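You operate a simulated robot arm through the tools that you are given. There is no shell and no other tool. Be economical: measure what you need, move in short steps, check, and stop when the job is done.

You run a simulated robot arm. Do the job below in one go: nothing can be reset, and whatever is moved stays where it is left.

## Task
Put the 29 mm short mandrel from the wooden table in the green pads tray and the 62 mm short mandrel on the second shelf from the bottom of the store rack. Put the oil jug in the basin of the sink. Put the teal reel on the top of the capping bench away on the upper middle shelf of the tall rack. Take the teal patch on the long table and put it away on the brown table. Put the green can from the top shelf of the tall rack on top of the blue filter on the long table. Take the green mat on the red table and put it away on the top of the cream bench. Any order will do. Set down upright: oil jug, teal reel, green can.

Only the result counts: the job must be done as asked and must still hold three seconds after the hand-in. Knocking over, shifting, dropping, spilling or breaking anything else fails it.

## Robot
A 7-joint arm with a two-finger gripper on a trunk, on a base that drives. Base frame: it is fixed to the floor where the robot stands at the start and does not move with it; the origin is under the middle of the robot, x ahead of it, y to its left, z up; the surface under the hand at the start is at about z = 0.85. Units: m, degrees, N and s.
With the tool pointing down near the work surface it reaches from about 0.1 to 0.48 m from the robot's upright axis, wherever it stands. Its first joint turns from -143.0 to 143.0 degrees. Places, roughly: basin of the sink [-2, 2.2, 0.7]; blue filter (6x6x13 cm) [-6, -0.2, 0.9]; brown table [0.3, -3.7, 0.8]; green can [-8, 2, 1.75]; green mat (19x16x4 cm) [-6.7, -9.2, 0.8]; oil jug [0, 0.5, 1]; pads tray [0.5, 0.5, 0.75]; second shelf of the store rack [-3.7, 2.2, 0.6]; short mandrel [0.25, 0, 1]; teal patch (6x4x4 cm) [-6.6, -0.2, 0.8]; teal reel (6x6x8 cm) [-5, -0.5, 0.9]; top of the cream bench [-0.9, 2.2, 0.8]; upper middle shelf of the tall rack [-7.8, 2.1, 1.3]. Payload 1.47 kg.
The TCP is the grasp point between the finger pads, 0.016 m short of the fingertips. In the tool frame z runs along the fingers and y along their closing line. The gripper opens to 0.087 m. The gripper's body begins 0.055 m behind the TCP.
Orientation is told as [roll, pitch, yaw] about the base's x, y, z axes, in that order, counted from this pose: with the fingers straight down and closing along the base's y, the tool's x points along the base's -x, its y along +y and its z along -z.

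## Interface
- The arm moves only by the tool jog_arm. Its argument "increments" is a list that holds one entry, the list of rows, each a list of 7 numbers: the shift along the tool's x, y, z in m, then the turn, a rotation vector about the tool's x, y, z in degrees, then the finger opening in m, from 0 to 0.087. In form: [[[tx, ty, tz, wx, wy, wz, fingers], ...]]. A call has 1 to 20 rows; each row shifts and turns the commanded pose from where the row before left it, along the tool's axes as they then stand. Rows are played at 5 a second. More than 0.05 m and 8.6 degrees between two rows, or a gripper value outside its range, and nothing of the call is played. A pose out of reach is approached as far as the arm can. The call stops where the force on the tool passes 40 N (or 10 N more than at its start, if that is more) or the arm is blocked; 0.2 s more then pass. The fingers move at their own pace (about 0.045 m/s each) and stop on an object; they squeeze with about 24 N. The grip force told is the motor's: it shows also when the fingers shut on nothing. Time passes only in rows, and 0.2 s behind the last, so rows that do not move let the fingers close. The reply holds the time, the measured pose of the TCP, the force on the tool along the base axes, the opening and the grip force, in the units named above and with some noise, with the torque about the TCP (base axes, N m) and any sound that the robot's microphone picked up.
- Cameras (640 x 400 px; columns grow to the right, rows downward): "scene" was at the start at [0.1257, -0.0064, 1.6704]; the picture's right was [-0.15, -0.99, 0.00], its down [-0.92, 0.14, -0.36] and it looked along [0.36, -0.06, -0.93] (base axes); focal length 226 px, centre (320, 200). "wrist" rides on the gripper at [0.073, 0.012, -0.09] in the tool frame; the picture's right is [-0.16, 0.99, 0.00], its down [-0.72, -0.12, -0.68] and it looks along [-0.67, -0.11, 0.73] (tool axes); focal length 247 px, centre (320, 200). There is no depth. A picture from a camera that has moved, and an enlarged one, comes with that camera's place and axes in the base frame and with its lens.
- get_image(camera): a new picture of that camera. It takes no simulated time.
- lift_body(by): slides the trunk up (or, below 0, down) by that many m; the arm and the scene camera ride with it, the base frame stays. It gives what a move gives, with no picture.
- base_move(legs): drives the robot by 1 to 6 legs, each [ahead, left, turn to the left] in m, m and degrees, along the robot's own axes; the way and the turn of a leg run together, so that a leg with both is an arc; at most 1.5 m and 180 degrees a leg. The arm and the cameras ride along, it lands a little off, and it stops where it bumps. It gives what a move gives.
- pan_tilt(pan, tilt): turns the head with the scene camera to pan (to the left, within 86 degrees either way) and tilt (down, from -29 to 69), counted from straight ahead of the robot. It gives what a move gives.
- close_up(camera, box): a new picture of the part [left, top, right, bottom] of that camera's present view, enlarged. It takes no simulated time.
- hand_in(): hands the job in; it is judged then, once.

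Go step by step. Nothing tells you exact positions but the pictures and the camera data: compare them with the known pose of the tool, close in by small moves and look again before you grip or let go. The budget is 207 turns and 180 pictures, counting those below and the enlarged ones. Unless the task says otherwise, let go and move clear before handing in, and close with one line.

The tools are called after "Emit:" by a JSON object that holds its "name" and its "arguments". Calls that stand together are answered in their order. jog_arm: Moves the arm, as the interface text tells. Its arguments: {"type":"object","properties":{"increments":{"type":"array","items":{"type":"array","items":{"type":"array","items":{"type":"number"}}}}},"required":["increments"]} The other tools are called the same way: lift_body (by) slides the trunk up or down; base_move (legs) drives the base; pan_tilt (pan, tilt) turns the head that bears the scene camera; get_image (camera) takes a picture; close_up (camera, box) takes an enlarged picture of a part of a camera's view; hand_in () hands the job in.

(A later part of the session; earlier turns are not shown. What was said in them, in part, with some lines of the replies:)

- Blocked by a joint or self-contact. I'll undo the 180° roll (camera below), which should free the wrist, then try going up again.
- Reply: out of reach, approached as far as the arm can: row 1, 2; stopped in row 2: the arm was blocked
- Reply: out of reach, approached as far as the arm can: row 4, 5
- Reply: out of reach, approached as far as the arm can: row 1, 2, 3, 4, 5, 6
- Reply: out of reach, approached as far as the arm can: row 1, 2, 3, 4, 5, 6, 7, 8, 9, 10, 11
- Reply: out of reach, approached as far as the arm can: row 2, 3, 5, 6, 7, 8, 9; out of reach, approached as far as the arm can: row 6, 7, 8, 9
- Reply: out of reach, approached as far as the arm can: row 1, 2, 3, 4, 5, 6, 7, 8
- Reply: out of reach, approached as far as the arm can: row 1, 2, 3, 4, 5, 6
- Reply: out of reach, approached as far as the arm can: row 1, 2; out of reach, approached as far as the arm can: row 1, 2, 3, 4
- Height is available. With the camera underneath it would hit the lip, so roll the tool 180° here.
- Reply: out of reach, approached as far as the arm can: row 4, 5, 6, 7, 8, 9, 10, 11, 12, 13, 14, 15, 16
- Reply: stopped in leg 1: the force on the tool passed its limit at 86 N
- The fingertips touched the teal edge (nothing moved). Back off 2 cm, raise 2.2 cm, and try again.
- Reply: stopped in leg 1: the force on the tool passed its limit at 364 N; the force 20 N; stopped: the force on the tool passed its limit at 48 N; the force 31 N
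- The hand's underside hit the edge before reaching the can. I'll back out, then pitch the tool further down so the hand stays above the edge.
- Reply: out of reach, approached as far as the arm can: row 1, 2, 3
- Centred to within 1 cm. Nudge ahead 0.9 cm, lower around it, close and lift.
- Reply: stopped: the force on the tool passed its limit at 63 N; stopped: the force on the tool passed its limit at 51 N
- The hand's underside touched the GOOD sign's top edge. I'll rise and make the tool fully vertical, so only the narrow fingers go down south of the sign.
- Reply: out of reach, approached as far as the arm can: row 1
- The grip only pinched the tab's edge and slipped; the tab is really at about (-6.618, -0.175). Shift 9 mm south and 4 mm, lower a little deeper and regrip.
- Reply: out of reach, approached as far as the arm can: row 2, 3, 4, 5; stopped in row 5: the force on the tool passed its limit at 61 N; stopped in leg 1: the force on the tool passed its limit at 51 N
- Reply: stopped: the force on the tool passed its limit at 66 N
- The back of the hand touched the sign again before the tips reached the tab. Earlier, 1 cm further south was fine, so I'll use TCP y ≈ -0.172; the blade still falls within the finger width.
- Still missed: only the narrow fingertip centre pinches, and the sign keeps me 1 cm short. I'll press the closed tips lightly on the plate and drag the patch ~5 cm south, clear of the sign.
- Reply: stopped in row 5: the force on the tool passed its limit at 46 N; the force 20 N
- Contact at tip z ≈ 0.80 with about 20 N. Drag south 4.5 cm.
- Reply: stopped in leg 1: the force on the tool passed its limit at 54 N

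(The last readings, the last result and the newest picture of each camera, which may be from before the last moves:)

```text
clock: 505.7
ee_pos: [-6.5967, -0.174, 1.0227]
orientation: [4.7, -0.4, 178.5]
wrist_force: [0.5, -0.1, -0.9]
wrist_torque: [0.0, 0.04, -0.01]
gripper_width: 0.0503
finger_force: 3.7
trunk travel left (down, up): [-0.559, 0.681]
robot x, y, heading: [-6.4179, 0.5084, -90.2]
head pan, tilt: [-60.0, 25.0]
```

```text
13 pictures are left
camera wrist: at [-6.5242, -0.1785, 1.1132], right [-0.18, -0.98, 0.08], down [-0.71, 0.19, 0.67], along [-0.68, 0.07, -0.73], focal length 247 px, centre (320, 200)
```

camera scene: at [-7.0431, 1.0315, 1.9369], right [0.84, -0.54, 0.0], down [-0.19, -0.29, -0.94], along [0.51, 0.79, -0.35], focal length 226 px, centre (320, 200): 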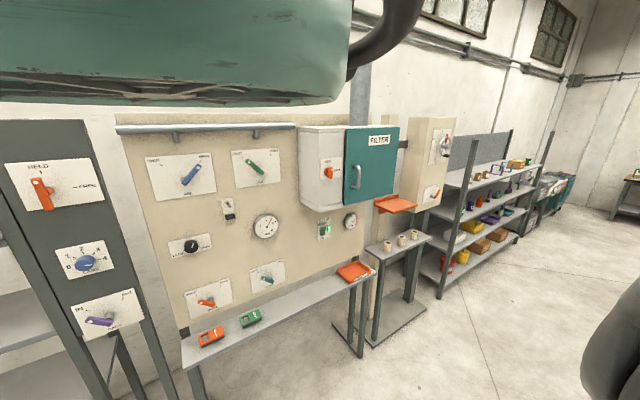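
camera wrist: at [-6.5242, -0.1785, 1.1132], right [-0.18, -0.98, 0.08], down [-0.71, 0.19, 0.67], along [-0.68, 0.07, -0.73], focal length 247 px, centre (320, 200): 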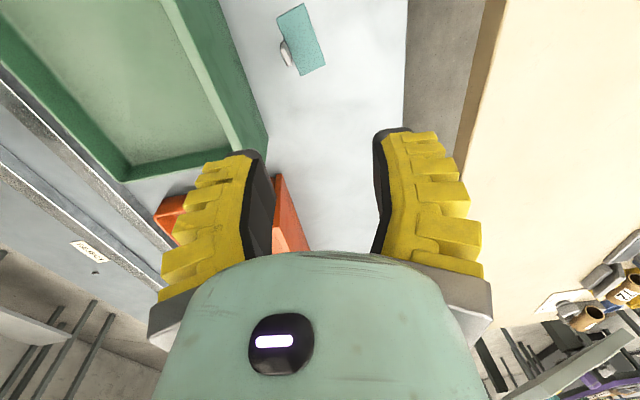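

Rotation worked; the blade is at about (-6.587, -0.158). I'll lean the hand slightly south, position and lower to 0.85 for a check.

Emit:
{"name": "jog_arm", "arguments": {"increments": [[[0, 0, 0, 7.5, 0, 0, 0.045], [0, 0, 0, 0, 0, 0, 0.045]]]}}

Emit:
{"name": "base_move", "arguments": {"legs": [[0, 0.009, 0]]}}

Emit:
{"name": "lift_body", "arguments": {"by": -0.17}}

Emit:
{"name": "get_image", "arguments": {"camera": "wrist"}}

```text
clock: 506.3
ee_pos: [-6.5984, -0.1726, 1.0223]
orientation: [-2.7, -0.3, 178.4]
wrist_force: [0.6, -0.1, -0.4]
wrist_torque: [0.02, -0.01, 0.01]
gripper_width: 0.0506
finger_force: 3.8
trunk travel left (down, up): [-0.559, 0.681]
robot x, y, heading: [-6.4164, 0.5059, -90.1]
head pan, tilt: [-60.0, 25.0]
```

```text
clock: 507.0
ee_pos: [-6.5894, -0.1735, 1.0227]
orientation: [-2.8, -0.4, 178.3]
wrist_force: [0.4, -0.8, -0.4]
wrist_torque: [-0.02, 0.02, -0.01]
gripper_width: 0.0503
finger_force: 3.8
trunk travel left (down, up): [-0.559, 0.681]
robot x, y, heading: [-6.407, 0.5087, -90.2]
head pan, tilt: [-60.0, 25.0]
```

```text
clock: 509.0
ee_pos: [-6.5886, -0.1725, 0.8532]
orientation: [-2.7, -0.4, 178.3]
wrist_force: [0.7, -0.7, -0.9]
wrist_torque: [0.0, 0.02, 0.0]
gripper_width: 0.0508
finger_force: 4.4
trunk travel left (down, up): [-0.389, 0.851]
robot x, y, heading: [-6.4056, 0.5114, -90.2]
head pan, tilt: [-60.0, 25.0]
```

```text
12 pictures are left
camera wrist: at [-6.5162, -0.1904, 0.9422], right [-0.19, -0.98, -0.05], down [-0.72, 0.1, 0.69], along [-0.67, 0.16, -0.72], focal length 247 px, centre (320, 200)
```

wrist: 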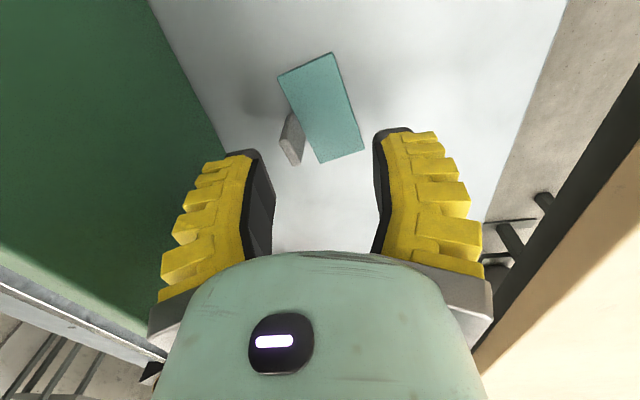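

The blade is well inside on the north side. Lower 3 cm and close.

Emit:
{"name": "lift_body", "arguments": {"by": -0.031}}

Emit:
{"name": "jog_arm", "arguments": {"increments": [[[0, 0, 0, 0, 0, 0, 0.035], [0, 0, 0, 0, 0, 0, 0.025], [0, 0, 0, 0, 0, 0, 0.015], [0, 0, 0, 0, 0, 0, 0.0], [0, 0, 0, 0, 0, 0, 0.0], [0, 0, 0, 0, 0, 0, 0.0], [0, 0, 0, 0, 0, 0, 0.0]]]}}

Emit:
{"name": "lift_body", "arguments": {"by": 0.15}}

Emit:
{"name": "get_image", "arguments": {"camera": "wrist"}}

```text
clock: 509.7
ee_pos: [-6.5882, -0.1734, 0.8212]
orientation: [-2.7, -0.4, 178.3]
wrist_force: [-0.4, -0.2, -0.1]
wrist_torque: [0.01, 0.02, 0.0]
gripper_width: 0.0505
finger_force: 3.6
trunk travel left (down, up): [-0.358, 0.882]
robot x, y, heading: [-6.4116, 0.5082, -90.4]
head pan, tilt: [-60.0, 25.0]
```

```text
clock: 511.3
ee_pos: [-6.5889, -0.1723, 0.8222]
orientation: [-2.8, -0.4, 178.3]
wrist_force: [0.1, 1.1, 2.0]
wrist_torque: [0.03, -0.09, 0.03]
gripper_width: 0.0059
finger_force: 24.4
trunk travel left (down, up): [-0.358, 0.882]
robot x, y, heading: [-6.4132, 0.5086, -90.7]
head pan, tilt: [-60.0, 25.0]
```

```text
clock: 513.1
ee_pos: [-6.5879, -0.1717, 0.9707]
orientation: [-2.8, -0.4, 178.4]
wrist_force: [1.1, 0.2, -0.3]
wrist_torque: [0.03, -0.03, -0.01]
gripper_width: 0.0058
finger_force: 24.1
trunk travel left (down, up): [-0.508, 0.732]
robot x, y, heading: [-6.4084, 0.5074, -90.4]
head pan, tilt: [-60.0, 25.0]
```

```text
11 pictures are left
camera wrist: at [-6.5162, -0.1901, 1.0607], right [-0.19, -0.98, -0.05], down [-0.72, 0.1, 0.69], along [-0.67, 0.16, -0.72], focal length 247 px, centre (320, 200)
```

wrist: 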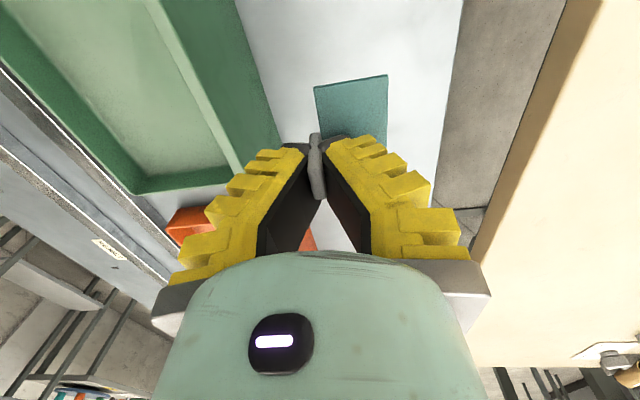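

The patch is held by its tab. Raise, back into the aisle and drive east.

Emit:
{"name": "lift_body", "arguments": {"by": 0.26}}

Emit:
{"name": "base_move", "arguments": {"legs": [[-0.4, 0, 0], [0, 0, 90], [1.5, 0, 0], [1.5, 0, 0], [1.5, 0, 0], [0.4, 0, 0]]}}

Emit:
{"name": "base_move", "arguments": {"legs": [[0, 0, -90]]}}

Emit:
{"name": "pan_tilt", "arguments": {"pan": 30, "tilt": 15}}

Emit:
{"name": "get_image", "arguments": {"camera": "scene"}}

```text
clock: 515.7
ee_pos: [-6.588, -0.1731, 1.2316]
orientation: [-2.8, -0.4, 178.4]
wrist_force: [0.9, -0.4, -0.8]
wrist_torque: [-0.02, -0.01, 0.01]
gripper_width: 0.0062
finger_force: 24.3
trunk travel left (down, up): [-0.768, 0.472]
robot x, y, heading: [-6.4079, 0.5053, -90.4]
head pan, tilt: [-60.0, 25.0]
```

```text
clock: 545.2
ee_pos: [-0.8496, 0.6199, 1.2318]
orientation: [-2.7, -0.3, -92.5]
wrist_force: [0.3, 0.2, -0.1]
wrist_torque: [-0.03, 0.01, 0.01]
gripper_width: 0.0061
finger_force: 24.8
trunk travel left (down, up): [-0.768, 0.472]
robot x, y, heading: [-1.5286, 0.8083, -1.1]
head pan, tilt: [-60.0, 25.0]
```

```text
clock: 549.5
ee_pos: [-1.7362, 0.1379, 1.232]
orientation: [-2.7, -0.4, 175.8]
wrist_force: [-0.9, 0.6, -0.3]
wrist_torque: [0.0, 0.0, 0.0]
gripper_width: 0.006
finger_force: 23.5
trunk travel left (down, up): [-0.768, 0.472]
robot x, y, heading: [-1.5238, 0.807, -92.8]
head pan, tilt: [-60.0, 25.0]
```

```text
clock: 551.1
ee_pos: [-1.7353, 0.1365, 1.2312]
orientation: [-2.7, -0.5, 175.7]
wrist_force: [0.3, -0.4, -0.6]
wrist_torque: [-0.01, -0.01, 0.0]
gripper_width: 0.0062
finger_force: 23.5
trunk travel left (down, up): [-0.768, 0.472]
robot x, y, heading: [-1.5241, 0.8097, -92.5]
head pan, tilt: [30.0, 15.0]
```

```text
10 pictures are left
camera scene: at [-1.4559, 0.6845, 1.4724], right [-0.61, -0.8, 0.0], down [-0.27, 0.2, -0.94], along [0.75, -0.57, -0.34], focal length 226 px, centre (320, 200)
```

scene: 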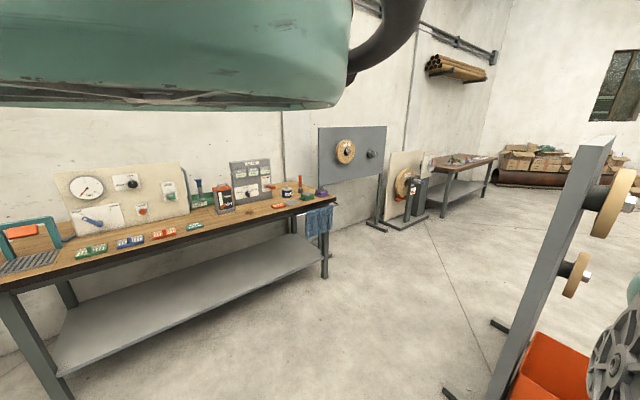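

I see the corridor south: wooden table on the east, a reel stand on the west (x ≈ -1.25), and the brown table beyond (front edge x ≈ 0, y -2.95..-4.7). I'll strafe to x ≈ -0.62 and drive south.

Emit:
{"name": "base_move", "arguments": {"legs": [[0, 0.9, 2.5], [1.5, 0, 0], [1.5, 0, 0], [1.3, 0, 0], [0, 0, 90]]}}

Emit:
{"name": "get_image", "arguments": {"camera": "wrist"}}

```text
clock: 580.0
ee_pos: [-0.2299, -3.8142, 1.2316]
orientation: [-2.6, -0.4, -98.7]
wrist_force: [1.3, -0.2, 0.3]
wrist_torque: [-0.03, -0.01, 0.03]
gripper_width: 0.006
finger_force: 23.9
trunk travel left (down, up): [-0.768, 0.472]
robot x, y, heading: [-0.8835, -3.5511, -7.3]
head pan, tilt: [30.0, 15.0]
```

```text
9 pictures are left
camera wrist: at [-0.2037, -3.7431, 1.321], right [0.95, -0.31, -0.05], down [-0.19, -0.7, 0.69], along [-0.24, -0.65, -0.72], focal length 247 px, centre (320, 200)
```

wrist: 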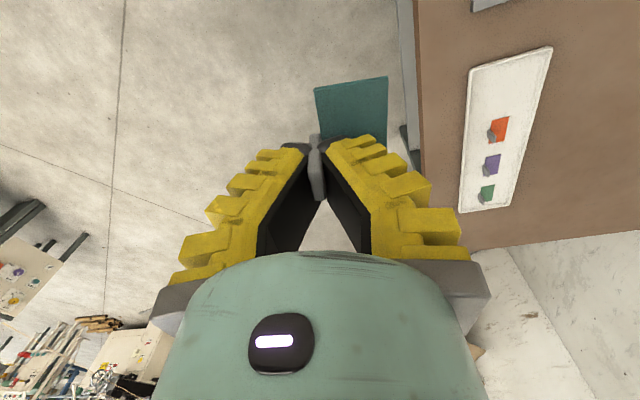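

Brown table seen: front edge x ≈ -0.09, a card with other patches at x > 0.01. I'll set the patch on the bare strip at about (-0.045, -4.08).

Emit:
{"name": "base_move", "arguments": {"legs": [[0, 0, 7.3], [0.1365, -0.351, 0]]}}

Emit:
{"name": "lift_body", "arguments": {"by": -0.3}}

Emit:
{"name": "get_image", "arguments": {"camera": "wrist"}}

```text
clock: 582.9
ee_pos: [-0.0623, -4.0721, 1.2322]
orientation: [-2.6, -0.4, -91.1]
wrist_force: [-0.4, -1.0, -0.1]
wrist_torque: [0.03, 0.0, -0.01]
gripper_width: 0.0061
finger_force: 24.2
trunk travel left (down, up): [-0.768, 0.472]
robot x, y, heading: [-0.745, -3.9001, 0.6]
head pan, tilt: [30.0, 15.0]
```

```text
clock: 585.9
ee_pos: [-0.0622, -4.0716, 0.932]
orientation: [-2.8, -0.4, -91.1]
wrist_force: [-0.1, 0.2, -0.1]
wrist_torque: [0.0, -0.04, 0.0]
gripper_width: 0.006
finger_force: 23.9
trunk travel left (down, up): [-0.468, 0.772]
robot x, y, heading: [-0.7451, -3.8979, 0.5]
head pan, tilt: [30.0, 15.0]
```

```text
8 pictures are left
camera wrist: at [-0.0454, -3.9984, 1.0212], right [0.98, -0.18, -0.05], down [-0.1, -0.72, 0.69], along [-0.15, -0.67, -0.72], focal length 247 px, centre (320, 200)
```

wrist: 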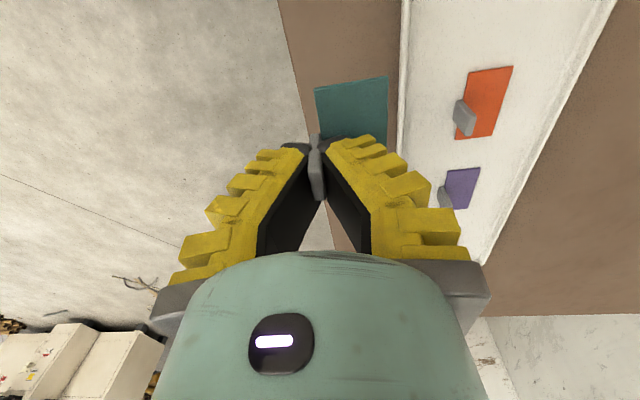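

The strip is x -0.087..0.0; the plate will cover -0.065..-0.02. Lower to contact.

Emit:
{"name": "lift_body", "arguments": {"by": -0.09}}

Emit:
{"name": "lift_body", "arguments": {"by": -0.008}}

Emit:
{"name": "lift_body", "arguments": {"by": -0.006}}

Emit:
{"name": "lift_body", "arguments": {"by": -0.005}}

Emit:
{"name": "lift_body", "arguments": {"by": -0.005}}

```text
clock: 587.2
ee_pos: [-0.0619, -4.0719, 0.8425]
orientation: [-2.8, -0.3, -91.1]
wrist_force: [-0.6, 0.0, -0.4]
wrist_torque: [-0.02, 0.04, 0.01]
gripper_width: 0.0059
finger_force: 24.2
trunk travel left (down, up): [-0.378, 0.862]
robot x, y, heading: [-0.7416, -3.8994, 0.5]
head pan, tilt: [30.0, 15.0]
```

```text
clock: 587.8
ee_pos: [-0.0627, -4.0728, 0.834]
orientation: [-2.7, -0.4, -91.1]
wrist_force: [0.0, 0.2, 0.4]
wrist_torque: [0.01, 0.01, 0.01]
gripper_width: 0.006
finger_force: 24.4
trunk travel left (down, up): [-0.37, 0.87]
robot x, y, heading: [-0.7426, -3.904, 0.6]
head pan, tilt: [30.0, 15.0]
```

```text
clock: 588.3
ee_pos: [-0.0621, -4.0718, 0.8297]
orientation: [-2.7, -0.4, -91.1]
wrist_force: [-0.1, -0.2, 0.4]
wrist_torque: [0.02, -0.04, -0.04]
gripper_width: 0.0059
finger_force: 23.7
trunk travel left (down, up): [-0.364, 0.876]
robot x, y, heading: [-0.7423, -3.9024, 0.5]
head pan, tilt: [30.0, 15.0]
```

```text
clock: 588.8
ee_pos: [-0.0617, -4.0725, 0.8228]
orientation: [-2.7, -0.4, -91.1]
wrist_force: [0.4, 0.4, 0.0]
wrist_torque: [0.02, 0.02, 0.03]
gripper_width: 0.006
finger_force: 24.1
trunk travel left (down, up): [-0.359, 0.881]
robot x, y, heading: [-0.7476, -3.9028, 0.3]
head pan, tilt: [30.0, 15.0]
```

```text
clock: 589.4
ee_pos: [-0.0608, -4.0731, 0.8197]
orientation: [-2.6, -0.3, -91.1]
wrist_force: [-2.6, 0.2, 13.2]
wrist_torque: [0.25, -0.02, 0.06]
gripper_width: 0.0057
finger_force: 24.2
trunk travel left (down, up): [-0.354, 0.886]
robot x, y, heading: [-0.7441, -3.9018, 0.6]
head pan, tilt: [30.0, 15.0]
```

Contact. Open and rise.

Emit:
{"name": "jog_arm", "arguments": {"increments": [[[0, 0, 0, 0, 0, 0, 0.015], [0, 0, 0, 0, 0, 0, 0.03], [0, 0, 0, 0, 0, 0, 0.03], [0, 0, 0, 0, 0, 0, 0.03]]]}}

Emit:
{"name": "lift_body", "arguments": {"by": 0.25}}

Emit:
{"name": "get_image", "arguments": {"camera": "wrist"}}

```text
clock: 590.4
ee_pos: [-0.0615, -4.072, 0.8184]
orientation: [-2.7, -0.4, -91.1]
wrist_force: [-2.4, -0.7, 6.5]
wrist_torque: [0.01, -0.14, 0.0]
gripper_width: 0.036
finger_force: 2.9
trunk travel left (down, up): [-0.354, 0.886]
robot x, y, heading: [-0.7445, -3.9013, 0.4]
head pan, tilt: [30.0, 15.0]
```

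```text
clock: 593.0
ee_pos: [-0.0626, -4.0733, 1.0674]
orientation: [-2.6, -0.4, -91.1]
wrist_force: [-1.0, -0.3, -0.7]
wrist_torque: [-0.02, 0.0, 0.0]
gripper_width: 0.0363
finger_force: 4.5
trunk travel left (down, up): [-0.604, 0.636]
robot x, y, heading: [-0.7434, -3.9015, 0.1]
head pan, tilt: [30.0, 15.0]
```

```text
7 pictures are left
camera wrist: at [-0.0456, -3.9984, 1.157], right [0.98, -0.18, -0.05], down [-0.1, -0.72, 0.69], along [-0.15, -0.67, -0.72], focal length 247 px, centre (320, 200)
```

wrist: 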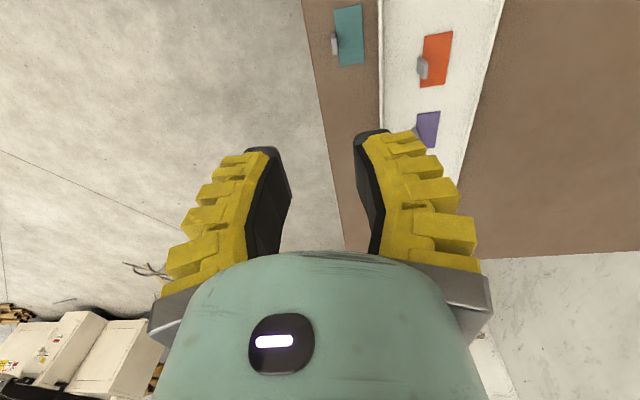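

The patch lies on the brown table beside the others. For the mat I must cross to (-6.7, -9.2): back off, turn so the head camera looks southwest, and take one overview.

Emit:
{"name": "lift_body", "arguments": {"by": 0.35}}

Emit:
{"name": "base_move", "arguments": {"legs": [[-0.5, 0, 0], [0, 0, 178]]}}

Emit:
{"name": "get_image", "arguments": {"camera": "scene"}}

```text
clock: 596.4
ee_pos: [-0.0635, -4.0729, 1.4166]
orientation: [-2.7, -0.3, -91.1]
wrist_force: [-0.2, 0.5, -0.6]
wrist_torque: [0.02, 0.03, 0.01]
gripper_width: 0.036
finger_force: 4.4
trunk travel left (down, up): [-0.954, 0.286]
robot x, y, heading: [-0.7492, -3.8994, 0.5]
head pan, tilt: [30.0, 15.0]
```

```text
clock: 606.7
ee_pos: [-1.9318, -3.7438, 1.4178]
orientation: [-2.7, -0.5, 90.0]
wrist_force: [-0.5, -0.1, -0.4]
wrist_torque: [0.01, -0.02, 0.01]
gripper_width: 0.0361
finger_force: 4.1
trunk travel left (down, up): [-0.954, 0.286]
robot x, y, heading: [-1.2455, -3.9027, -178.8]
head pan, tilt: [30.0, 15.0]
```

```text
6 pictures are left
camera scene: at [-1.3675, -3.9802, 1.6664], right [-0.83, 0.55, 0.0], down [0.14, 0.21, -0.97], along [-0.53, -0.81, -0.25], focal length 226 px, centre (320, 200)
```

scene: 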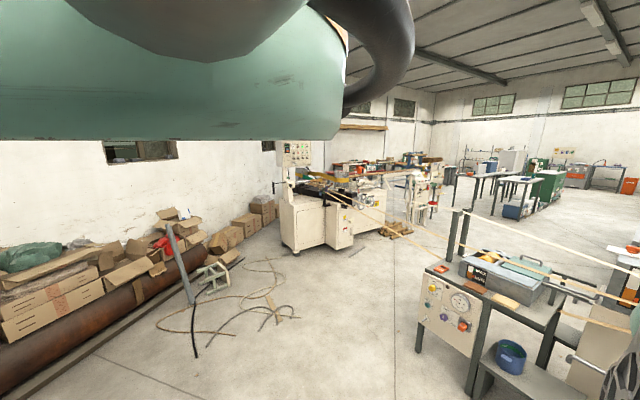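

The way is cluttered by a machine line with ropes. I'll zoom on the right half to find a clear path and the red table.

Emit:
{"name": "close_up", "arguments": {"camera": "scene", "box": [270, 110, 640, 330]}}

```text
1.73 times, centred on (455, 220) of scene
camera zoom: at [-1.3675, -3.9802, 1.6664], right [-0.83, 0.55, 0.0], down [0.14, 0.21, -0.97], along [-0.53, -0.81, -0.25], focal length 390 px, centre (86, 165)
```

zoom: 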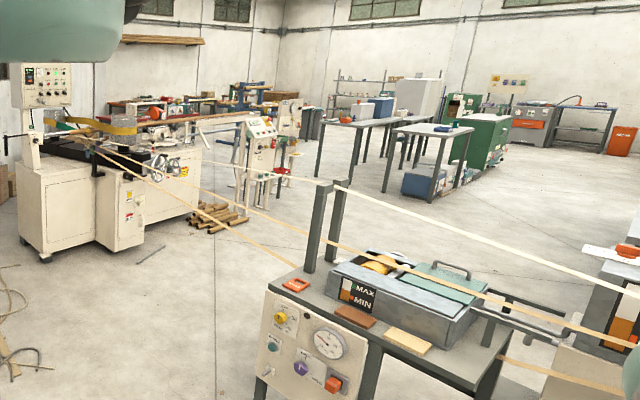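

The line of strands along x ≈ -3 blocks the direct way; the red table is at the far south wall near (-6.3, -9.4). I'll go back north, west through the aisle, then south on the west side of the line.

Emit:
{"name": "base_move", "arguments": {"legs": [[-0.6, 0, 0], [0, 0, -91.2], [1.5, 0, 0], [1.5, 0, 0], [1.5, 0, 0], [0.25, 0, 0]]}}

Emit:
{"name": "base_move", "arguments": {"legs": [[0, 0, 90], [1.5, 0, 0], [1.5, 0, 0], [0.85, 0, 0], [0, 0, 90]]}}

```text
clock: 636.5
ee_pos: [-0.3932, 1.5145, 1.4179]
orientation: [-2.6, -0.4, -3.0]
wrist_force: [-0.6, -0.3, 0.3]
wrist_torque: [0.02, 0.01, 0.0]
gripper_width: 0.0361
finger_force: 4.2
trunk travel left (down, up): [-0.954, 0.286]
robot x, y, heading: [-0.5861, 0.8407, 88.4]
head pan, tilt: [30.0, 15.0]
```

```text
clock: 662.7
ee_pos: [-4.6956, 0.475, 1.417]
orientation: [-2.7, -0.4, 172.7]
wrist_force: [0.0, -0.8, 0.8]
wrist_torque: [0.02, 0.0, -0.01]
gripper_width: 0.0361
finger_force: 4.7
trunk travel left (down, up): [-0.954, 0.286]
robot x, y, heading: [-4.4519, 1.1341, -95.6]
head pan, tilt: [30.0, 15.0]
```

Emit:
{"name": "base_move", "arguments": {"legs": [[0, 0, 5.6], [1.5, 0, 0], [0.85, 0, 0], [0, 0, -45]]}}

Emit:
{"name": "get_image", "arguments": {"camera": "scene"}}

```text
clock: 676.9
ee_pos: [-5.0924, -1.5884, 1.4178]
orientation: [-2.8, -0.4, 132.8]
wrist_force: [0.5, -0.5, 0.1]
wrist_torque: [0.0, 0.01, -0.02]
gripper_width: 0.0361
finger_force: 4.5
trunk travel left (down, up): [-0.954, 0.286]
robot x, y, heading: [-4.4786, -1.2401, -135.8]
head pan, tilt: [30.0, 15.0]
```

```text
4 pictures are left
camera scene: at [-4.5158, -1.3785, 1.6665], right [-0.99, -0.16, 0.0], down [-0.04, 0.25, -0.97], along [0.16, -0.95, -0.25], focal length 226 px, centre (320, 200)
```

scene: 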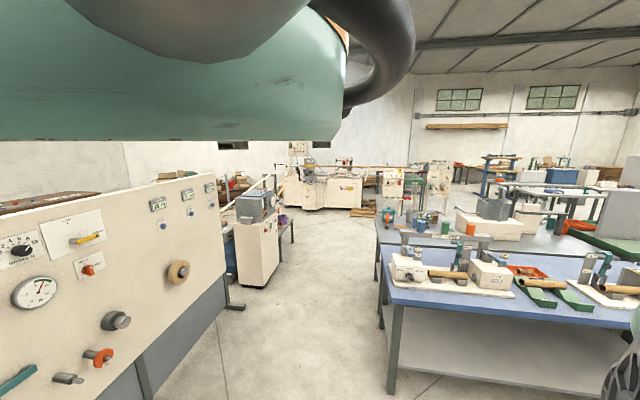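

The corridor south is clear at x ≈ -4.1; the question is the gap toward the red table behind the line. One zoom there.

Emit:
{"name": "close_up", "arguments": {"camera": "scene", "box": [360, 130, 560, 240]}}

```text
3.20 times, centred on (460, 185) of scene
camera zoom: at [-4.5158, -1.3785, 1.6665], right [-0.99, -0.16, 0.0], down [-0.04, 0.25, -0.97], along [0.16, -0.95, -0.25], focal length 722 px, centre (-128, 248)
```

zoom: 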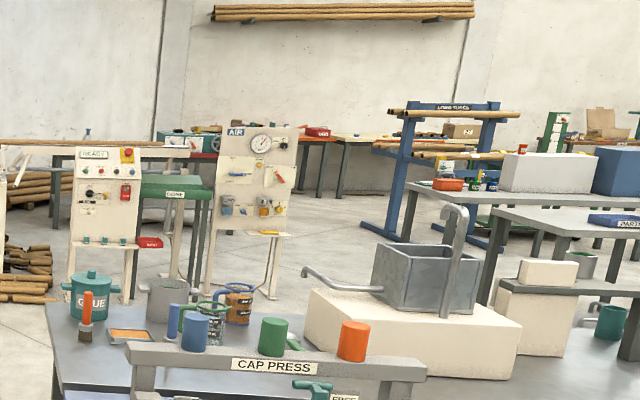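

The gap to the far south wall is around x ≈ -6.95 between the AIR stand and the tables. I'll go down the corridor at x ≈ -4.1 to y ≈ -5.1 first, then strafe west.

Emit:
{"name": "base_move", "arguments": {"legs": [[0, 0, 45.8], [0.3, 0.36, 0], [1.5, 0, 0], [1.5, 0, 0], [0.5, 0, 0]]}}

```text
clock: 698.6
ee_pos: [-4.4216, -5.7683, 1.419]
orientation: [-2.7, -0.3, 176.8]
wrist_force: [0.2, 0.1, -0.4]
wrist_torque: [0.0, 0.02, 0.02]
gripper_width: 0.036
finger_force: 4.2
trunk travel left (down, up): [-0.954, 0.286]
robot x, y, heading: [-4.2232, -5.0884, -91.8]
head pan, tilt: [30.0, 15.0]
```

Emit:
{"name": "base_move", "arguments": {"legs": [[0, 0, 1.8], [0, -1.4, 0], [0, -1.3, 0]]}}

```text
clock: 712.0
ee_pos: [-7.1145, -5.7406, 1.4176]
orientation: [-2.7, -0.4, 176.8]
wrist_force: [-0.1, 0.3, 0.3]
wrist_torque: [-0.02, 0.03, -0.03]
gripper_width: 0.036
finger_force: 4.2
trunk travel left (down, up): [-0.954, 0.286]
robot x, y, heading: [-6.9183, -5.0642, -91.9]
head pan, tilt: [30.0, 15.0]
```

Emit:
{"name": "base_move", "arguments": {"legs": [[0, 0, 1.9], [0.9, 0, 0]]}}

Emit:
{"name": "base_move", "arguments": {"legs": [[0.8, 0, 0]]}}

```text
clock: 717.2
ee_pos: [-7.0841, -6.6675, 1.4184]
orientation: [-2.6, -0.3, 179.0]
wrist_force: [-0.3, -0.7, -0.3]
wrist_torque: [-0.02, 0.0, 0.01]
gripper_width: 0.0362
finger_force: 4.4
trunk travel left (down, up): [-0.954, 0.286]
robot x, y, heading: [-6.9139, -5.9834, -89.5]
head pan, tilt: [30.0, 15.0]
```

```text
clock: 721.5
ee_pos: [-7.0728, -7.4652, 1.4189]
orientation: [-2.6, -0.4, 179.3]
wrist_force: [-0.4, -0.5, 0.4]
wrist_torque: [-0.02, -0.02, 0.0]
gripper_width: 0.0364
finger_force: 4.4
trunk travel left (down, up): [-0.954, 0.286]
robot x, y, heading: [-6.9071, -6.7852, -89.2]
head pan, tilt: [30.0, 15.0]
```

Emit:
{"name": "base_move", "arguments": {"legs": [[0.95, 0, 0], [0, 0.5, 0], [0.55, 0, -0.8]]}}

Emit:
{"name": "get_image", "arguments": {"camera": "wrist"}}

```text
clock: 731.8
ee_pos: [-6.5606, -8.9595, 1.4184]
orientation: [-2.7, -0.3, 178.6]
wrist_force: [-1.2, 1.5, 0.5]
wrist_torque: [-0.01, 0.01, 0.01]
gripper_width: 0.0362
finger_force: 4.5
trunk travel left (down, up): [-0.954, 0.286]
robot x, y, heading: [-6.383, -8.278, -89.9]
head pan, tilt: [30.0, 15.0]
```

```text
2 pictures are left
camera wrist: at [-6.4866, -8.9763, 1.5074], right [-0.18, -0.98, -0.04], down [-0.72, 0.1, 0.69], along [-0.67, 0.16, -0.72], focal length 247 px, centre (320, 200)
```

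wrist: 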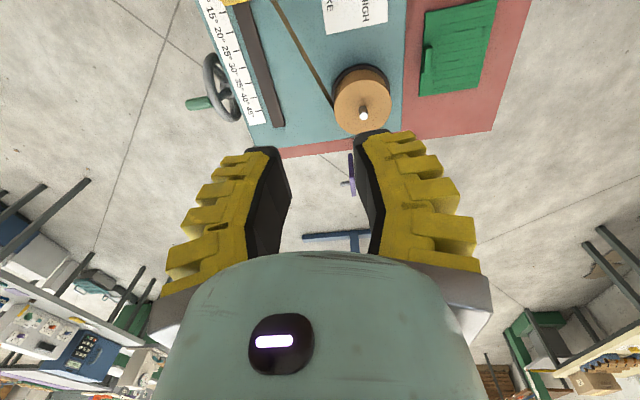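

The green mat is at about (-6.69, -9.24) on the red table, with what looks like a tab on its north edge. One zoom to see it.

Emit:
{"name": "close_up", "arguments": {"camera": "wrist", "box": [390, 0, 530, 110]}}

```text
3.64 times, centred on (460, 55) of wrist
camera zoom: at [-6.4866, -8.9763, 1.5074], right [-0.18, -0.98, -0.04], down [-0.72, 0.1, 0.69], along [-0.67, 0.16, -0.72], focal length 898 px, centre (-189, 727)
```

zoom: 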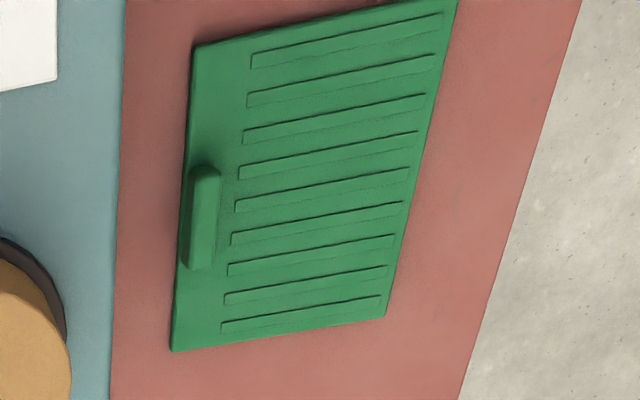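

The mat has a blade handle on its north edge, centre ≈ (-6.69, -9.173), running along x. A handwheel stands at the table's north side, so I'll approach from the table's west end (edge x ≈ -6.92), facing east.

Emit:
{"name": "base_move", "arguments": {"legs": [[0, -1.02, 0], [0, 0, 90], [0, -0.4, 0]]}}

Emit:
{"name": "jog_arm", "arguments": {"increments": [[[0, 0, 0, 0, 0, 7.5, 0.05], [0, 0, 0, 0, 0, 7.5, 0.05], [0, 0, 0, 0, 0, 7.5, 0.05], [0, 0, 0, 0, 0, 7.5, 0.05], [0, 0, 0, 0, 0, 7.5, 0.05], [0, 0, 0, 0, 0, 7.5, 0.05], [0, 0, 0, 0, 0, 7.5, 0.05], [0, 0, 0, 0, 0, 7.5, 0.05], [0, 0, 0, 0, 0, 7.5, 0.05], [0, 0, 0, 0, 0, 7.5, 0.05], [0, 0, 0, 0, 0, 7.5, 0.05], [0, 0, 0, 0, 0, 5, 0.05], [0, 0, 0, 0, 0, 0, 0.05]]]}}

```text
clock: 743.0
ee_pos: [-6.6999, -8.8447, 1.4189]
orientation: [-2.7, -0.4, -90.6]
wrist_force: [0.1, 0.9, 0.1]
wrist_torque: [0.04, 0.02, 0.03]
gripper_width: 0.0361
finger_force: 4.4
trunk travel left (down, up): [-0.954, 0.286]
robot x, y, heading: [-7.3828, -8.6811, 0.4]
head pan, tilt: [30.0, 15.0]
```

```text
clock: 745.8
ee_pos: [-6.6988, -8.8453, 1.418]
orientation: [0.3, -2.5, -178.3]
wrist_force: [-0.3, -0.3, 0.0]
wrist_torque: [-0.01, 0.0, 0.0]
gripper_width: 0.0551
finger_force: 3.7
trunk travel left (down, up): [-0.954, 0.286]
robot x, y, heading: [-7.3846, -8.6811, 0.5]
head pan, tilt: [30.0, 15.0]
```

The tool is now right for the handle. I have one picture left and will keep it for placing. Move over the handle and lower in steps.

Emit:
{"name": "base_move", "arguments": {"legs": [[0.009, -0.325, -0.4]]}}

Emit:
{"name": "lift_body", "arguments": {"by": -0.4}}

```text
clock: 748.0
ee_pos: [-6.6922, -9.1777, 1.4186]
orientation: [0.3, -2.6, -178.9]
wrist_force: [0.0, 0.6, -1.0]
wrist_torque: [-0.02, 0.01, -0.04]
gripper_width: 0.0554
finger_force: 3.8
trunk travel left (down, up): [-0.954, 0.286]
robot x, y, heading: [-7.3696, -9.0015, 0.0]
head pan, tilt: [30.0, 15.0]
```

```text
clock: 751.8
ee_pos: [-6.6916, -9.1765, 1.0182]
orientation: [0.3, -2.5, -179.0]
wrist_force: [0.5, 0.8, 0.4]
wrist_torque: [0.0, 0.02, 0.01]
gripper_width: 0.0554
finger_force: 3.6
trunk travel left (down, up): [-0.554, 0.686]
robot x, y, heading: [-7.3737, -8.9991, -0.2]
head pan, tilt: [30.0, 15.0]
```

Emit:
{"name": "lift_body", "arguments": {"by": -0.155}}

Emit:
{"name": "lift_body", "arguments": {"by": -0.015}}

Emit:
{"name": "lift_body", "arguments": {"by": -0.01}}

Emit:
{"name": "lift_body", "arguments": {"by": -0.006}}

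```text
clock: 753.8
ee_pos: [-6.7393, -9.1781, 0.9978]
orientation: [-0.9, 7.0, -179.4]
wrist_force: [-3.1, -0.8, -5.1]
wrist_torque: [0.04, -0.31, 0.04]
gripper_width: 0.0551
finger_force: 3.7
trunk travel left (down, up): [-0.474, 0.766]
robot x, y, heading: [-7.4275, -9.0022, -0.2]
head pan, tilt: [30.0, 15.0]
stopped: the arm was blocked; the commanded pose is now the measured one
```

```text
clock: 754.4
ee_pos: [-6.7424, -9.1747, 0.9943]
orientation: [-1.0, 8.2, -179.1]
wrist_force: [0.8, 0.5, 0.4]
wrist_torque: [-0.01, 0.0, -0.02]
gripper_width: 0.0555
finger_force: 4.2
trunk travel left (down, up): [-0.459, 0.781]
robot x, y, heading: [-7.4332, -8.9989, 0.2]
head pan, tilt: [30.0, 15.0]
```

```text
clock: 755.0
ee_pos: [-6.7406, -9.1744, 0.997]
orientation: [-1.1, 9.0, -179.0]
wrist_force: [-0.4, -0.6, -0.1]
wrist_torque: [-0.01, -0.02, 0.01]
gripper_width: 0.0554
finger_force: 3.7
trunk travel left (down, up): [-0.449, 0.791]
robot x, y, heading: [-7.4366, -8.9994, 0.0]
head pan, tilt: [30.0, 15.0]
```

```text
clock: 755.5
ee_pos: [-6.742, -9.1752, 0.9979]
orientation: [-1.1, 9.4, -179.0]
wrist_force: [0.2, 0.2, 1.7]
wrist_torque: [0.01, 0.01, 0.0]
gripper_width: 0.0551
finger_force: 3.7
trunk travel left (down, up): [-0.443, 0.797]
robot x, y, heading: [-7.4441, -9.0024, 0.1]
head pan, tilt: [30.0, 15.0]
```

The arm itself is resting on something on the table. Raise at once.

Emit:
{"name": "lift_body", "arguments": {"by": 0.12}}

Emit:
{"name": "lift_body", "arguments": {"by": 0.2}}

```text
clock: 757.0
ee_pos: [-6.7314, -9.1751, 1.0966]
orientation: [-0.9, 7.8, -179.0]
wrist_force: [-0.4, -0.2, 0.7]
wrist_torque: [-0.02, -0.01, -0.03]
gripper_width: 0.0556
finger_force: 3.9
trunk travel left (down, up): [-0.563, 0.677]
robot x, y, heading: [-7.4291, -9.0013, 0.2]
head pan, tilt: [30.0, 15.0]
```

```text
clock: 759.2
ee_pos: [-6.7322, -9.1755, 1.2969]
orientation: [-0.9, 7.8, -179.0]
wrist_force: [-0.6, 0.1, 0.7]
wrist_torque: [-0.01, 0.02, 0.02]
gripper_width: 0.0553
finger_force: 3.5
trunk travel left (down, up): [-0.763, 0.477]
robot x, y, heading: [-7.4285, -9.0006, -0.1]
head pan, tilt: [30.0, 15.0]
```

I'll switch back to the 37°-down posture (long reach, links high), which cleared benches before: pitch the tool up again about the wrist.

Emit:
{"name": "base_move", "arguments": {"legs": [[-0.25, 0, 0]]}}

Emit:
{"name": "jog_arm", "arguments": {"increments": [[[0.026, 0, 0, 0, 7.5, 0, 0.05], [0.026, 0, 0, 0, 7.5, 0, 0.05], [0.026, 0, 0, 0, 7.5, 0, 0.05], [0.026, 0, 0, 0, 7.5, 0, 0.05], [0.026, 0, 0, 0, 7.5, 0, 0.05], [0.026, 0, 0, 0, 7.5, 0, 0.05], [0, 0, 0, 0, 0, 0, 0.05]]]}}

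```text
clock: 761.0
ee_pos: [-6.9814, -9.1757, 1.2974]
orientation: [-1.0, 7.8, -179.2]
wrist_force: [-0.3, -0.2, -0.2]
wrist_torque: [0.0, -0.02, 0.01]
gripper_width: 0.0554
finger_force: 3.8
trunk travel left (down, up): [-0.763, 0.477]
robot x, y, heading: [-7.6823, -8.9961, -0.1]
head pan, tilt: [30.0, 15.0]
```

```text
clock: 762.6
ee_pos: [-6.8468, -9.1765, 1.3671]
orientation: [-1.6, 52.9, 179.9]
wrist_force: [-0.1, 0.0, -0.5]
wrist_torque: [0.01, 0.0, -0.02]
gripper_width: 0.0552
finger_force: 3.7
trunk travel left (down, up): [-0.763, 0.477]
robot x, y, heading: [-7.6769, -8.9997, -0.4]
head pan, tilt: [30.0, 15.0]
```

Emit:
{"name": "base_move", "arguments": {"legs": [[0.157, 0, 0.4]]}}

Emit:
{"name": "lift_body", "arguments": {"by": -0.35}}

Emit:
{"name": "lift_body", "arguments": {"by": -0.1}}

```text
clock: 764.0
ee_pos: [-6.6887, -9.1747, 1.3673]
orientation: [-1.6, 52.8, 180.0]
wrist_force: [-0.5, 0.3, -0.1]
wrist_torque: [-0.03, 0.01, 0.01]
gripper_width: 0.0552
finger_force: 3.6
trunk travel left (down, up): [-0.763, 0.477]
robot x, y, heading: [-7.5252, -9.0011, 0.1]
head pan, tilt: [30.0, 15.0]
```

```text
clock: 767.5
ee_pos: [-6.6875, -9.1738, 1.0161]
orientation: [-1.6, 52.9, 179.9]
wrist_force: [0.8, 0.8, 0.0]
wrist_torque: [0.02, 0.0, 0.0]
gripper_width: 0.0553
finger_force: 3.8
trunk travel left (down, up): [-0.413, 0.827]
robot x, y, heading: [-7.5233, -9.0004, 0.1]
head pan, tilt: [30.0, 15.0]
```

```text
clock: 768.8
ee_pos: [-6.6874, -9.174, 0.9168]
orientation: [-1.5, 52.8, 179.9]
wrist_force: [-0.8, 0.8, 0.9]
wrist_torque: [-0.01, -0.01, -0.02]
gripper_width: 0.0553
finger_force: 4.0
trunk travel left (down, up): [-0.313, 0.927]
robot x, y, heading: [-7.5243, -9.0, 0.1]
head pan, tilt: [30.0, 15.0]
```

Clear in this posture. Continue down in small steps.

Emit:
{"name": "lift_body", "arguments": {"by": -0.05}}

Emit:
{"name": "lift_body", "arguments": {"by": -0.015}}

Emit:
{"name": "lift_body", "arguments": {"by": -0.01}}

Emit:
{"name": "lift_body", "arguments": {"by": -0.005}}

```text
clock: 769.7
ee_pos: [-6.6877, -9.1738, 0.8669]
orientation: [-1.6, 52.9, 179.9]
wrist_force: [-0.4, 0.5, 0.2]
wrist_torque: [-0.02, 0.0, 0.01]
gripper_width: 0.0556
finger_force: 3.2
trunk travel left (down, up): [-0.263, 0.977]
robot x, y, heading: [-7.5256, -9.0012, -0.1]
head pan, tilt: [30.0, 15.0]
```

```text
clock: 770.4
ee_pos: [-6.6876, -9.1732, 0.8519]
orientation: [-1.5, 52.8, 180.0]
wrist_force: [-0.5, 0.2, -0.1]
wrist_torque: [-0.05, 0.03, 0.04]
gripper_width: 0.0555
finger_force: 4.0
trunk travel left (down, up): [-0.248, 0.992]
robot x, y, heading: [-7.5259, -9.0017, 0.0]
head pan, tilt: [30.0, 15.0]
```

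```text
clock: 770.9
ee_pos: [-6.6874, -9.1733, 0.8408]
orientation: [-1.6, 52.9, 179.9]
wrist_force: [0.3, -0.2, 0.2]
wrist_torque: [0.02, 0.01, 0.02]
gripper_width: 0.0552
finger_force: 3.8
trunk travel left (down, up): [-0.238, 1.002]
robot x, y, heading: [-7.5222, -8.9984, -0.4]
head pan, tilt: [30.0, 15.0]
```

```text
clock: 771.5
ee_pos: [-6.6878, -9.1752, 0.8364]
orientation: [-1.7, 52.8, 180.0]
wrist_force: [-0.6, -0.3, 0.0]
wrist_torque: [0.04, -0.01, 0.0]
gripper_width: 0.0554
finger_force: 4.0
trunk travel left (down, up): [-0.233, 1.007]
robot x, y, heading: [-7.5245, -9.0017, -0.4]
head pan, tilt: [30.0, 15.0]
```

Emit:
{"name": "lift_body", "arguments": {"by": -0.005}}

Emit:
{"name": "jog_arm", "arguments": {"increments": [[[0, 0, 0, 0, 0, 0, 0.04], [0, 0, 0, 0, 0, 0, 0.03], [0, 0, 0, 0, 0, 0, 0.02], [0, 0, 0, 0, 0, 0, 0.01], [0, 0, 0, 0, 0, 0, 0.0], [0, 0, 0, 0, 0, 0, 0.0], [0, 0, 0, 0, 0, 0, 0.0], [0, 0, 0, 0, 0, 0, 0.0]]]}}

```text
clock: 772.0
ee_pos: [-6.6886, -9.1749, 0.8311]
orientation: [-1.6, 52.8, 179.9]
wrist_force: [-0.3, -0.5, -0.5]
wrist_torque: [0.0, -0.01, 0.0]
gripper_width: 0.0555
finger_force: 3.9
trunk travel left (down, up): [-0.228, 1.012]
robot x, y, heading: [-7.5224, -9.0004, -0.0]
head pan, tilt: [30.0, 15.0]
```

```text
clock: 773.8
ee_pos: [-6.6892, -9.1744, 0.8311]
orientation: [-1.6, 52.9, 180.1]
wrist_force: [-6.9, 0.2, 6.6]
wrist_torque: [-0.04, -0.09, 0.06]
gripper_width: 0.0144
finger_force: 24.5
trunk travel left (down, up): [-0.228, 1.012]
robot x, y, heading: [-7.5232, -9.0031, 0.2]
head pan, tilt: [30.0, 15.0]
```

Gripped something 14 mm thick: the handle. Lift and read the weight.

Emit:
{"name": "lift_body", "arguments": {"by": 0.03}}

Emit:
{"name": "lift_body", "arguments": {"by": 0.3}}

```text
clock: 774.6
ee_pos: [-6.6893, -9.173, 0.8602]
orientation: [-1.7, 52.7, 179.8]
wrist_force: [-0.1, -0.3, -2.4]
wrist_torque: [0.16, -0.02, 0.03]
gripper_width: 0.0105
finger_force: 24.0
trunk travel left (down, up): [-0.258, 0.982]
robot x, y, heading: [-7.5228, -9.0044, 0.1]
head pan, tilt: [30.0, 15.0]
```

```text
clock: 777.6
ee_pos: [-6.6885, -9.1735, 1.1619]
orientation: [-1.6, 52.9, 179.8]
wrist_force: [-0.1, 1.3, -2.0]
wrist_torque: [0.13, 0.0, 0.01]
gripper_width: 0.0104
finger_force: 23.6
trunk travel left (down, up): [-0.558, 0.682]
robot x, y, heading: [-7.5199, -8.9961, -0.0]
head pan, tilt: [30.0, 15.0]
```

The mat is held (2.2 N with a lever torque). Raise high and retrace the known-clear path.

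Emit:
{"name": "lift_body", "arguments": {"by": 0.4}}

Emit:
{"name": "base_move", "arguments": {"legs": [[0, 0.72, 0], [0.6, 0, 0], [0, 0, 90], [1.5, 0, 0], [1.4, 0, 0]]}}

```text
clock: 781.4
ee_pos: [-6.6883, -9.1733, 1.5606]
orientation: [-1.7, 52.7, 179.9]
wrist_force: [-0.2, 0.6, -3.4]
wrist_torque: [0.11, 0.01, -0.03]
gripper_width: 0.0104
finger_force: 23.6
trunk travel left (down, up): [-0.958, 0.282]
robot x, y, heading: [-7.5213, -9.0013, 0.0]
head pan, tilt: [30.0, 15.0]
```

```text
clock: 806.0
ee_pos: [-6.8881, -4.5034, 1.5615]
orientation: [-1.6, 52.9, -88.7]
wrist_force: [-0.2, -0.5, -2.5]
wrist_torque: [-0.01, 0.15, -0.01]
gripper_width: 0.01
finger_force: 23.8
trunk travel left (down, up): [-0.958, 0.282]
robot x, y, heading: [-7.0413, -5.3401, 91.5]
head pan, tilt: [30.0, 15.0]
```

Emit:
{"name": "base_move", "arguments": {"legs": [[0.25, 0, -1.5], [0, -1.45, 0], [0, -1.4, 0]]}}

```text
clock: 821.3
ee_pos: [-4.0057, -4.2624, 1.5613]
orientation: [-1.7, 52.8, -90.2]
wrist_force: [0.8, 0.3, -2.9]
wrist_torque: [0.01, 0.15, -0.01]
gripper_width: 0.0098
finger_force: 23.9
trunk travel left (down, up): [-0.958, 0.282]
robot x, y, heading: [-4.1838, -5.096, 90.0]
head pan, tilt: [30.0, 15.0]
```

Emit:
{"name": "base_move", "arguments": {"legs": [[1.5, 0, 0], [1.5, 0, 0], [0.85, 0.25, 0], [1.5, 0, 0], [0.6, 0, 0]]}}

```text
clock: 850.0
ee_pos: [-4.3013, 1.6913, 1.5613]
orientation: [-1.7, 52.9, -89.8]
wrist_force: [-0.1, -0.6, -2.3]
wrist_torque: [-0.02, 0.15, 0.0]
gripper_width: 0.0102
finger_force: 24.6
trunk travel left (down, up): [-0.958, 0.282]
robot x, y, heading: [-4.471, 0.8566, 90.2]
head pan, tilt: [30.0, 15.0]
```

Emit:
{"name": "base_move", "arguments": {"legs": [[0, 0, -90], [1.5, 0, 0], [1.5, 0, 0], [0.2, 0, 0], [0, 0, 90]]}}

```text
clock: 873.5
ee_pos: [-1.1365, 1.8804, 1.5605]
orientation: [-1.7, 52.7, -85.1]
wrist_force: [0.4, 0.6, -2.8]
wrist_torque: [-0.01, 0.13, -0.02]
gripper_width: 0.0101
finger_force: 23.5
trunk travel left (down, up): [-0.958, 0.282]
robot x, y, heading: [-1.2356, 1.0321, 95.3]
head pan, tilt: [30.0, 15.0]
```

In front of the cream bench. I'll stand off to the right and back so my last picture shows the landing area beside the held mat.

Emit:
{"name": "base_move", "arguments": {"legs": [[0, 0, -5.3], [-0.24, -0.32, 0]]}}

Emit:
{"name": "get_image", "arguments": {"camera": "wrist"}}

```text
clock: 876.5
ee_pos: [-0.7452, 1.6275, 1.5606]
orientation: [-1.7, 52.7, -89.9]
wrist_force: [0.1, 0.5, -1.8]
wrist_torque: [0.0, 0.17, -0.02]
gripper_width: 0.0101
finger_force: 24.1
trunk travel left (down, up): [-0.958, 0.282]
robot x, y, heading: [-0.917, 0.7884, 90.5]
head pan, tilt: [30.0, 15.0]
```

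```text
0 pictures are left
camera wrist: at [-0.7328, 1.6021, 1.6737], right [0.99, -0.07, -0.14], down [-0.09, -0.98, -0.16], along [-0.13, 0.17, -0.98], focal length 247 px, centre (320, 200)
```

wrist: 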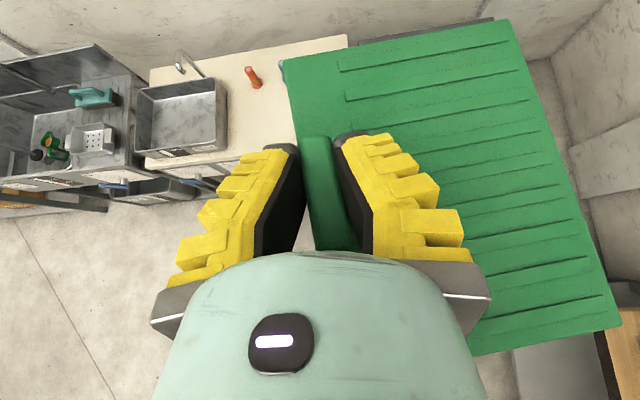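

The mat hangs level. The bench is free for x -1.19..-0.91, y 1.95..2.20 between the tank, the tubes and the blue pad. I'll take TCP to (-1.10, 2.075) and lower in stages.

Emit:
{"name": "base_move", "arguments": {"legs": [[0, 0.36, -0.5], [0.4475, 0, 0]]}}

```text
clock: 881.1
ee_pos: [-1.108, 2.0765, 1.5592]
orientation: [-1.7, 52.6, -89.8]
wrist_force: [0.0, 0.8, -2.7]
wrist_torque: [-0.02, 0.12, 0.02]
gripper_width: 0.0097
finger_force: 23.7
trunk travel left (down, up): [-0.958, 0.282]
robot x, y, heading: [-1.2756, 1.2406, 90.5]
head pan, tilt: [30.0, 15.0]
```

Emit:
{"name": "base_move", "arguments": {"legs": [[0, -0.01, 0]]}}

Emit:
{"name": "lift_body", "arguments": {"by": -0.4}}

Emit:
{"name": "lift_body", "arguments": {"by": -0.22}}

```text
clock: 881.9
ee_pos: [-1.0983, 2.0772, 1.5606]
orientation: [-1.7, 52.7, -89.8]
wrist_force: [-0.7, 0.3, -2.5]
wrist_torque: [0.0, 0.15, 0.01]
gripper_width: 0.0097
finger_force: 23.9
trunk travel left (down, up): [-0.958, 0.282]
robot x, y, heading: [-1.269, 1.242, 90.6]
head pan, tilt: [30.0, 15.0]
```

```text
clock: 885.7
ee_pos: [-1.0987, 2.0771, 1.1606]
orientation: [-1.8, 52.6, -89.8]
wrist_force: [-0.2, 0.4, -2.8]
wrist_torque: [-0.01, 0.11, -0.01]
gripper_width: 0.0097
finger_force: 24.3
trunk travel left (down, up): [-0.558, 0.682]
robot x, y, heading: [-1.2642, 1.2396, 90.5]
head pan, tilt: [30.0, 15.0]
```

```text
clock: 888.0
ee_pos: [-1.0981, 2.076, 0.9413]
orientation: [-1.6, 52.7, -89.8]
wrist_force: [-0.6, 0.0, -2.4]
wrist_torque: [-0.02, 0.14, 0.02]
gripper_width: 0.01
finger_force: 23.7
trunk travel left (down, up): [-0.338, 0.902]
robot x, y, heading: [-1.2642, 1.2411, 90.3]
head pan, tilt: [30.0, 15.0]
```

No contact and the hold is steady. Continue down in small steps.

Emit:
{"name": "lift_body", "arguments": {"by": -0.06}}

Emit:
{"name": "lift_body", "arguments": {"by": -0.015}}

Emit:
{"name": "lift_body", "arguments": {"by": -0.008}}

Emit:
{"name": "lift_body", "arguments": {"by": -0.006}}

```text
clock: 889.0
ee_pos: [-1.0975, 2.0777, 0.8807]
orientation: [-1.7, 52.9, -89.8]
wrist_force: [0.4, -0.5, -3.0]
wrist_torque: [-0.06, 0.13, 0.01]
gripper_width: 0.0097
finger_force: 24.0
trunk travel left (down, up): [-0.278, 0.962]
robot x, y, heading: [-1.2656, 1.2417, 90.4]
head pan, tilt: [30.0, 15.0]
```

```text
clock: 889.6
ee_pos: [-1.0975, 2.0776, 0.8662]
orientation: [-1.8, 52.7, -89.9]
wrist_force: [-0.4, -0.1, -3.3]
wrist_torque: [0.01, 0.19, -0.02]
gripper_width: 0.01
finger_force: 23.5
trunk travel left (down, up): [-0.263, 0.977]
robot x, y, heading: [-1.2647, 1.2433, 90.7]
head pan, tilt: [30.0, 15.0]
```

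```text
clock: 890.2
ee_pos: [-1.0986, 2.0766, 0.8579]
orientation: [-1.7, 52.7, -89.7]
wrist_force: [0.0, -0.4, -2.7]
wrist_torque: [-0.02, 0.15, -0.01]
gripper_width: 0.0097
finger_force: 24.4
trunk travel left (down, up): [-0.255, 0.985]
robot x, y, heading: [-1.2673, 1.2402, 90.4]
head pan, tilt: [30.0, 15.0]
```

```text
clock: 890.8
ee_pos: [-1.0994, 2.0771, 0.8521]
orientation: [-1.8, 52.7, -89.6]
wrist_force: [0.8, -0.3, -1.0]
wrist_torque: [-0.05, 0.08, -0.04]
gripper_width: 0.0093
finger_force: 23.8
trunk travel left (down, up): [-0.249, 0.991]
robot x, y, heading: [-1.2613, 1.2384, 90.4]
head pan, tilt: [30.0, 15.0]
```

The far edge is beginning to touch. A few more millimetres.

Emit:
{"name": "lift_body", "arguments": {"by": -0.005}}

Emit:
{"name": "lift_body", "arguments": {"by": -0.005}}

Emit:
{"name": "lift_body", "arguments": {"by": -0.004}}

```text
clock: 891.3
ee_pos: [-1.098, 2.0771, 0.8472]
orientation: [-1.7, 52.7, -89.9]
wrist_force: [-0.3, 1.8, -0.6]
wrist_torque: [-0.12, -0.13, 0.16]
gripper_width: 0.009
finger_force: 24.1
trunk travel left (down, up): [-0.244, 0.996]
robot x, y, heading: [-1.2683, 1.2413, 90.6]
head pan, tilt: [30.0, 15.0]
```

```text
clock: 891.8
ee_pos: [-1.0972, 2.0789, 0.8422]
orientation: [-1.7, 52.8, -89.7]
wrist_force: [-1.0, 2.8, 1.0]
wrist_torque: [-0.14, -0.3, 0.27]
gripper_width: 0.0091
finger_force: 24.5
trunk travel left (down, up): [-0.239, 1.001]
robot x, y, heading: [-1.2703, 1.244, 90.3]
head pan, tilt: [30.0, 15.0]
```

```text
clock: 892.4
ee_pos: [-1.0981, 2.0776, 0.8391]
orientation: [-1.8, 52.8, -89.9]
wrist_force: [-1.1, 2.7, -0.5]
wrist_torque: [-0.18, -0.25, 0.24]
gripper_width: 0.009
finger_force: 24.6
trunk travel left (down, up): [-0.235, 1.005]
robot x, y, heading: [-1.2645, 1.2404, 90.6]
head pan, tilt: [30.0, 15.0]
```

Emit:
{"name": "lift_body", "arguments": {"by": -0.005}}

Emit:
{"name": "lift_body", "arguments": {"by": -0.004}}

Emit:
{"name": "lift_body", "arguments": {"by": -0.003}}

```text
clock: 892.9
ee_pos: [-1.0977, 2.0785, 0.8351]
orientation: [-1.8, 52.9, -89.7]
wrist_force: [-2.6, -2.0, 8.8]
wrist_torque: [-0.14, -0.18, 0.27]
gripper_width: 0.0107
finger_force: 24.2
trunk travel left (down, up): [-0.23, 1.01]
robot x, y, heading: [-1.2661, 1.2425, 90.6]
head pan, tilt: [30.0, 15.0]
```

```text
clock: 893.4
ee_pos: [-1.0988, 2.0807, 0.8344]
orientation: [-1.7, 53.3, -89.6]
wrist_force: [-3.6, -4.9, 21.3]
wrist_torque: [0.05, -0.23, 0.29]
gripper_width: 0.0179
finger_force: 24.2
trunk travel left (down, up): [-0.226, 1.014]
robot x, y, heading: [-1.2634, 1.2393, 90.6]
head pan, tilt: [30.0, 15.0]
```

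```text
clock: 894.0
ee_pos: [-1.0986, 2.0827, 0.8321]
orientation: [-1.7, 53.5, -89.7]
wrist_force: [-4.7, -3.9, 30.7]
wrist_torque: [0.39, -0.23, 0.32]
gripper_width: 0.0237
finger_force: 23.5
trunk travel left (down, up): [-0.223, 1.017]
robot x, y, heading: [-1.2655, 1.2423, 90.5]
head pan, tilt: [30.0, 15.0]
```

Flat on the bench. Ease up slightly, open, and rise straight up.

Emit:
{"name": "jog_arm", "arguments": {"increments": [[[0, 0, 0, 0, 0, 0, 0.025], [0, 0, 0, 0, 0, 0, 0.032], [0, 0, 0, 0, 0, 0, 0.038], [0, 0, 0, 0, 0, 0, 0.038], [0, 0, 0, 0, 0, 0, 0.038]]]}}

Emit:
{"name": "lift_body", "arguments": {"by": 0.02}}

Emit:
{"name": "lift_body", "arguments": {"by": 0.3}}

```text
clock: 895.2
ee_pos: [-1.1026, 2.0822, 0.8299]
orientation: [-2.1, 53.2, -89.9]
wrist_force: [-12.7, 1.8, 21.2]
wrist_torque: [0.07, -0.51, 0.11]
gripper_width: 0.0375
finger_force: 0.0
trunk travel left (down, up): [-0.223, 1.017]
robot x, y, heading: [-1.261, 1.2451, 90.7]
head pan, tilt: [30.0, 15.0]
```

```text
clock: 895.8
ee_pos: [-1.0975, 2.0769, 0.8454]
orientation: [-1.8, 52.7, -90.1]
wrist_force: [0.3, -0.2, -0.2]
wrist_torque: [0.02, 0.02, 0.0]
gripper_width: 0.044
finger_force: 3.6
trunk travel left (down, up): [-0.243, 0.997]
robot x, y, heading: [-1.2663, 1.2409, 90.5]
head pan, tilt: [30.0, 15.0]
```

```text
clock: 898.8
ee_pos: [-1.0977, 2.0769, 1.1468]
orientation: [-1.7, 52.7, -89.7]
wrist_force: [-1.0, 0.9, -0.8]
wrist_torque: [0.02, 0.01, -0.01]
gripper_width: 0.0439
finger_force: 4.5
trunk travel left (down, up): [-0.543, 0.697]
robot x, y, heading: [-1.2659, 1.2448, 90.5]
head pan, tilt: [30.0, 15.0]
```

The tool reads no weight (z force about -0.8 N), so the mat is released. I'll back clear of the bench and hand in.

Emit:
{"name": "base_move", "arguments": {"legs": [[-0.4, 0, 0]]}}

Emit:
{"name": "hand_in", "arguments": {}}

```text
clock: 901.3
ee_pos: [-1.093, 1.6817, 1.1461]
orientation: [-1.7, 52.8, -90.0]
wrist_force: [-0.9, 0.0, 0.4]
wrist_torque: [-0.01, -0.02, 0.01]
gripper_width: 0.0439
finger_force: 4.7
trunk travel left (down, up): [-0.543, 0.697]
robot x, y, heading: [-1.2615, 0.8473, 90.4]
head pan, tilt: [30.0, 15.0]
```

```text
The job is handed in.
```

I placed all seven items, cleared the arm and handed the job in; the mat's final position on the cream bench is the only one I couldn't check by picture, and several contacts along the way may have shifted other objects: the GOOD tray by a few millimetres, possibly something on the red table where the arm jammed, and brief hits on the tall rack's top shelf edge and the long table.
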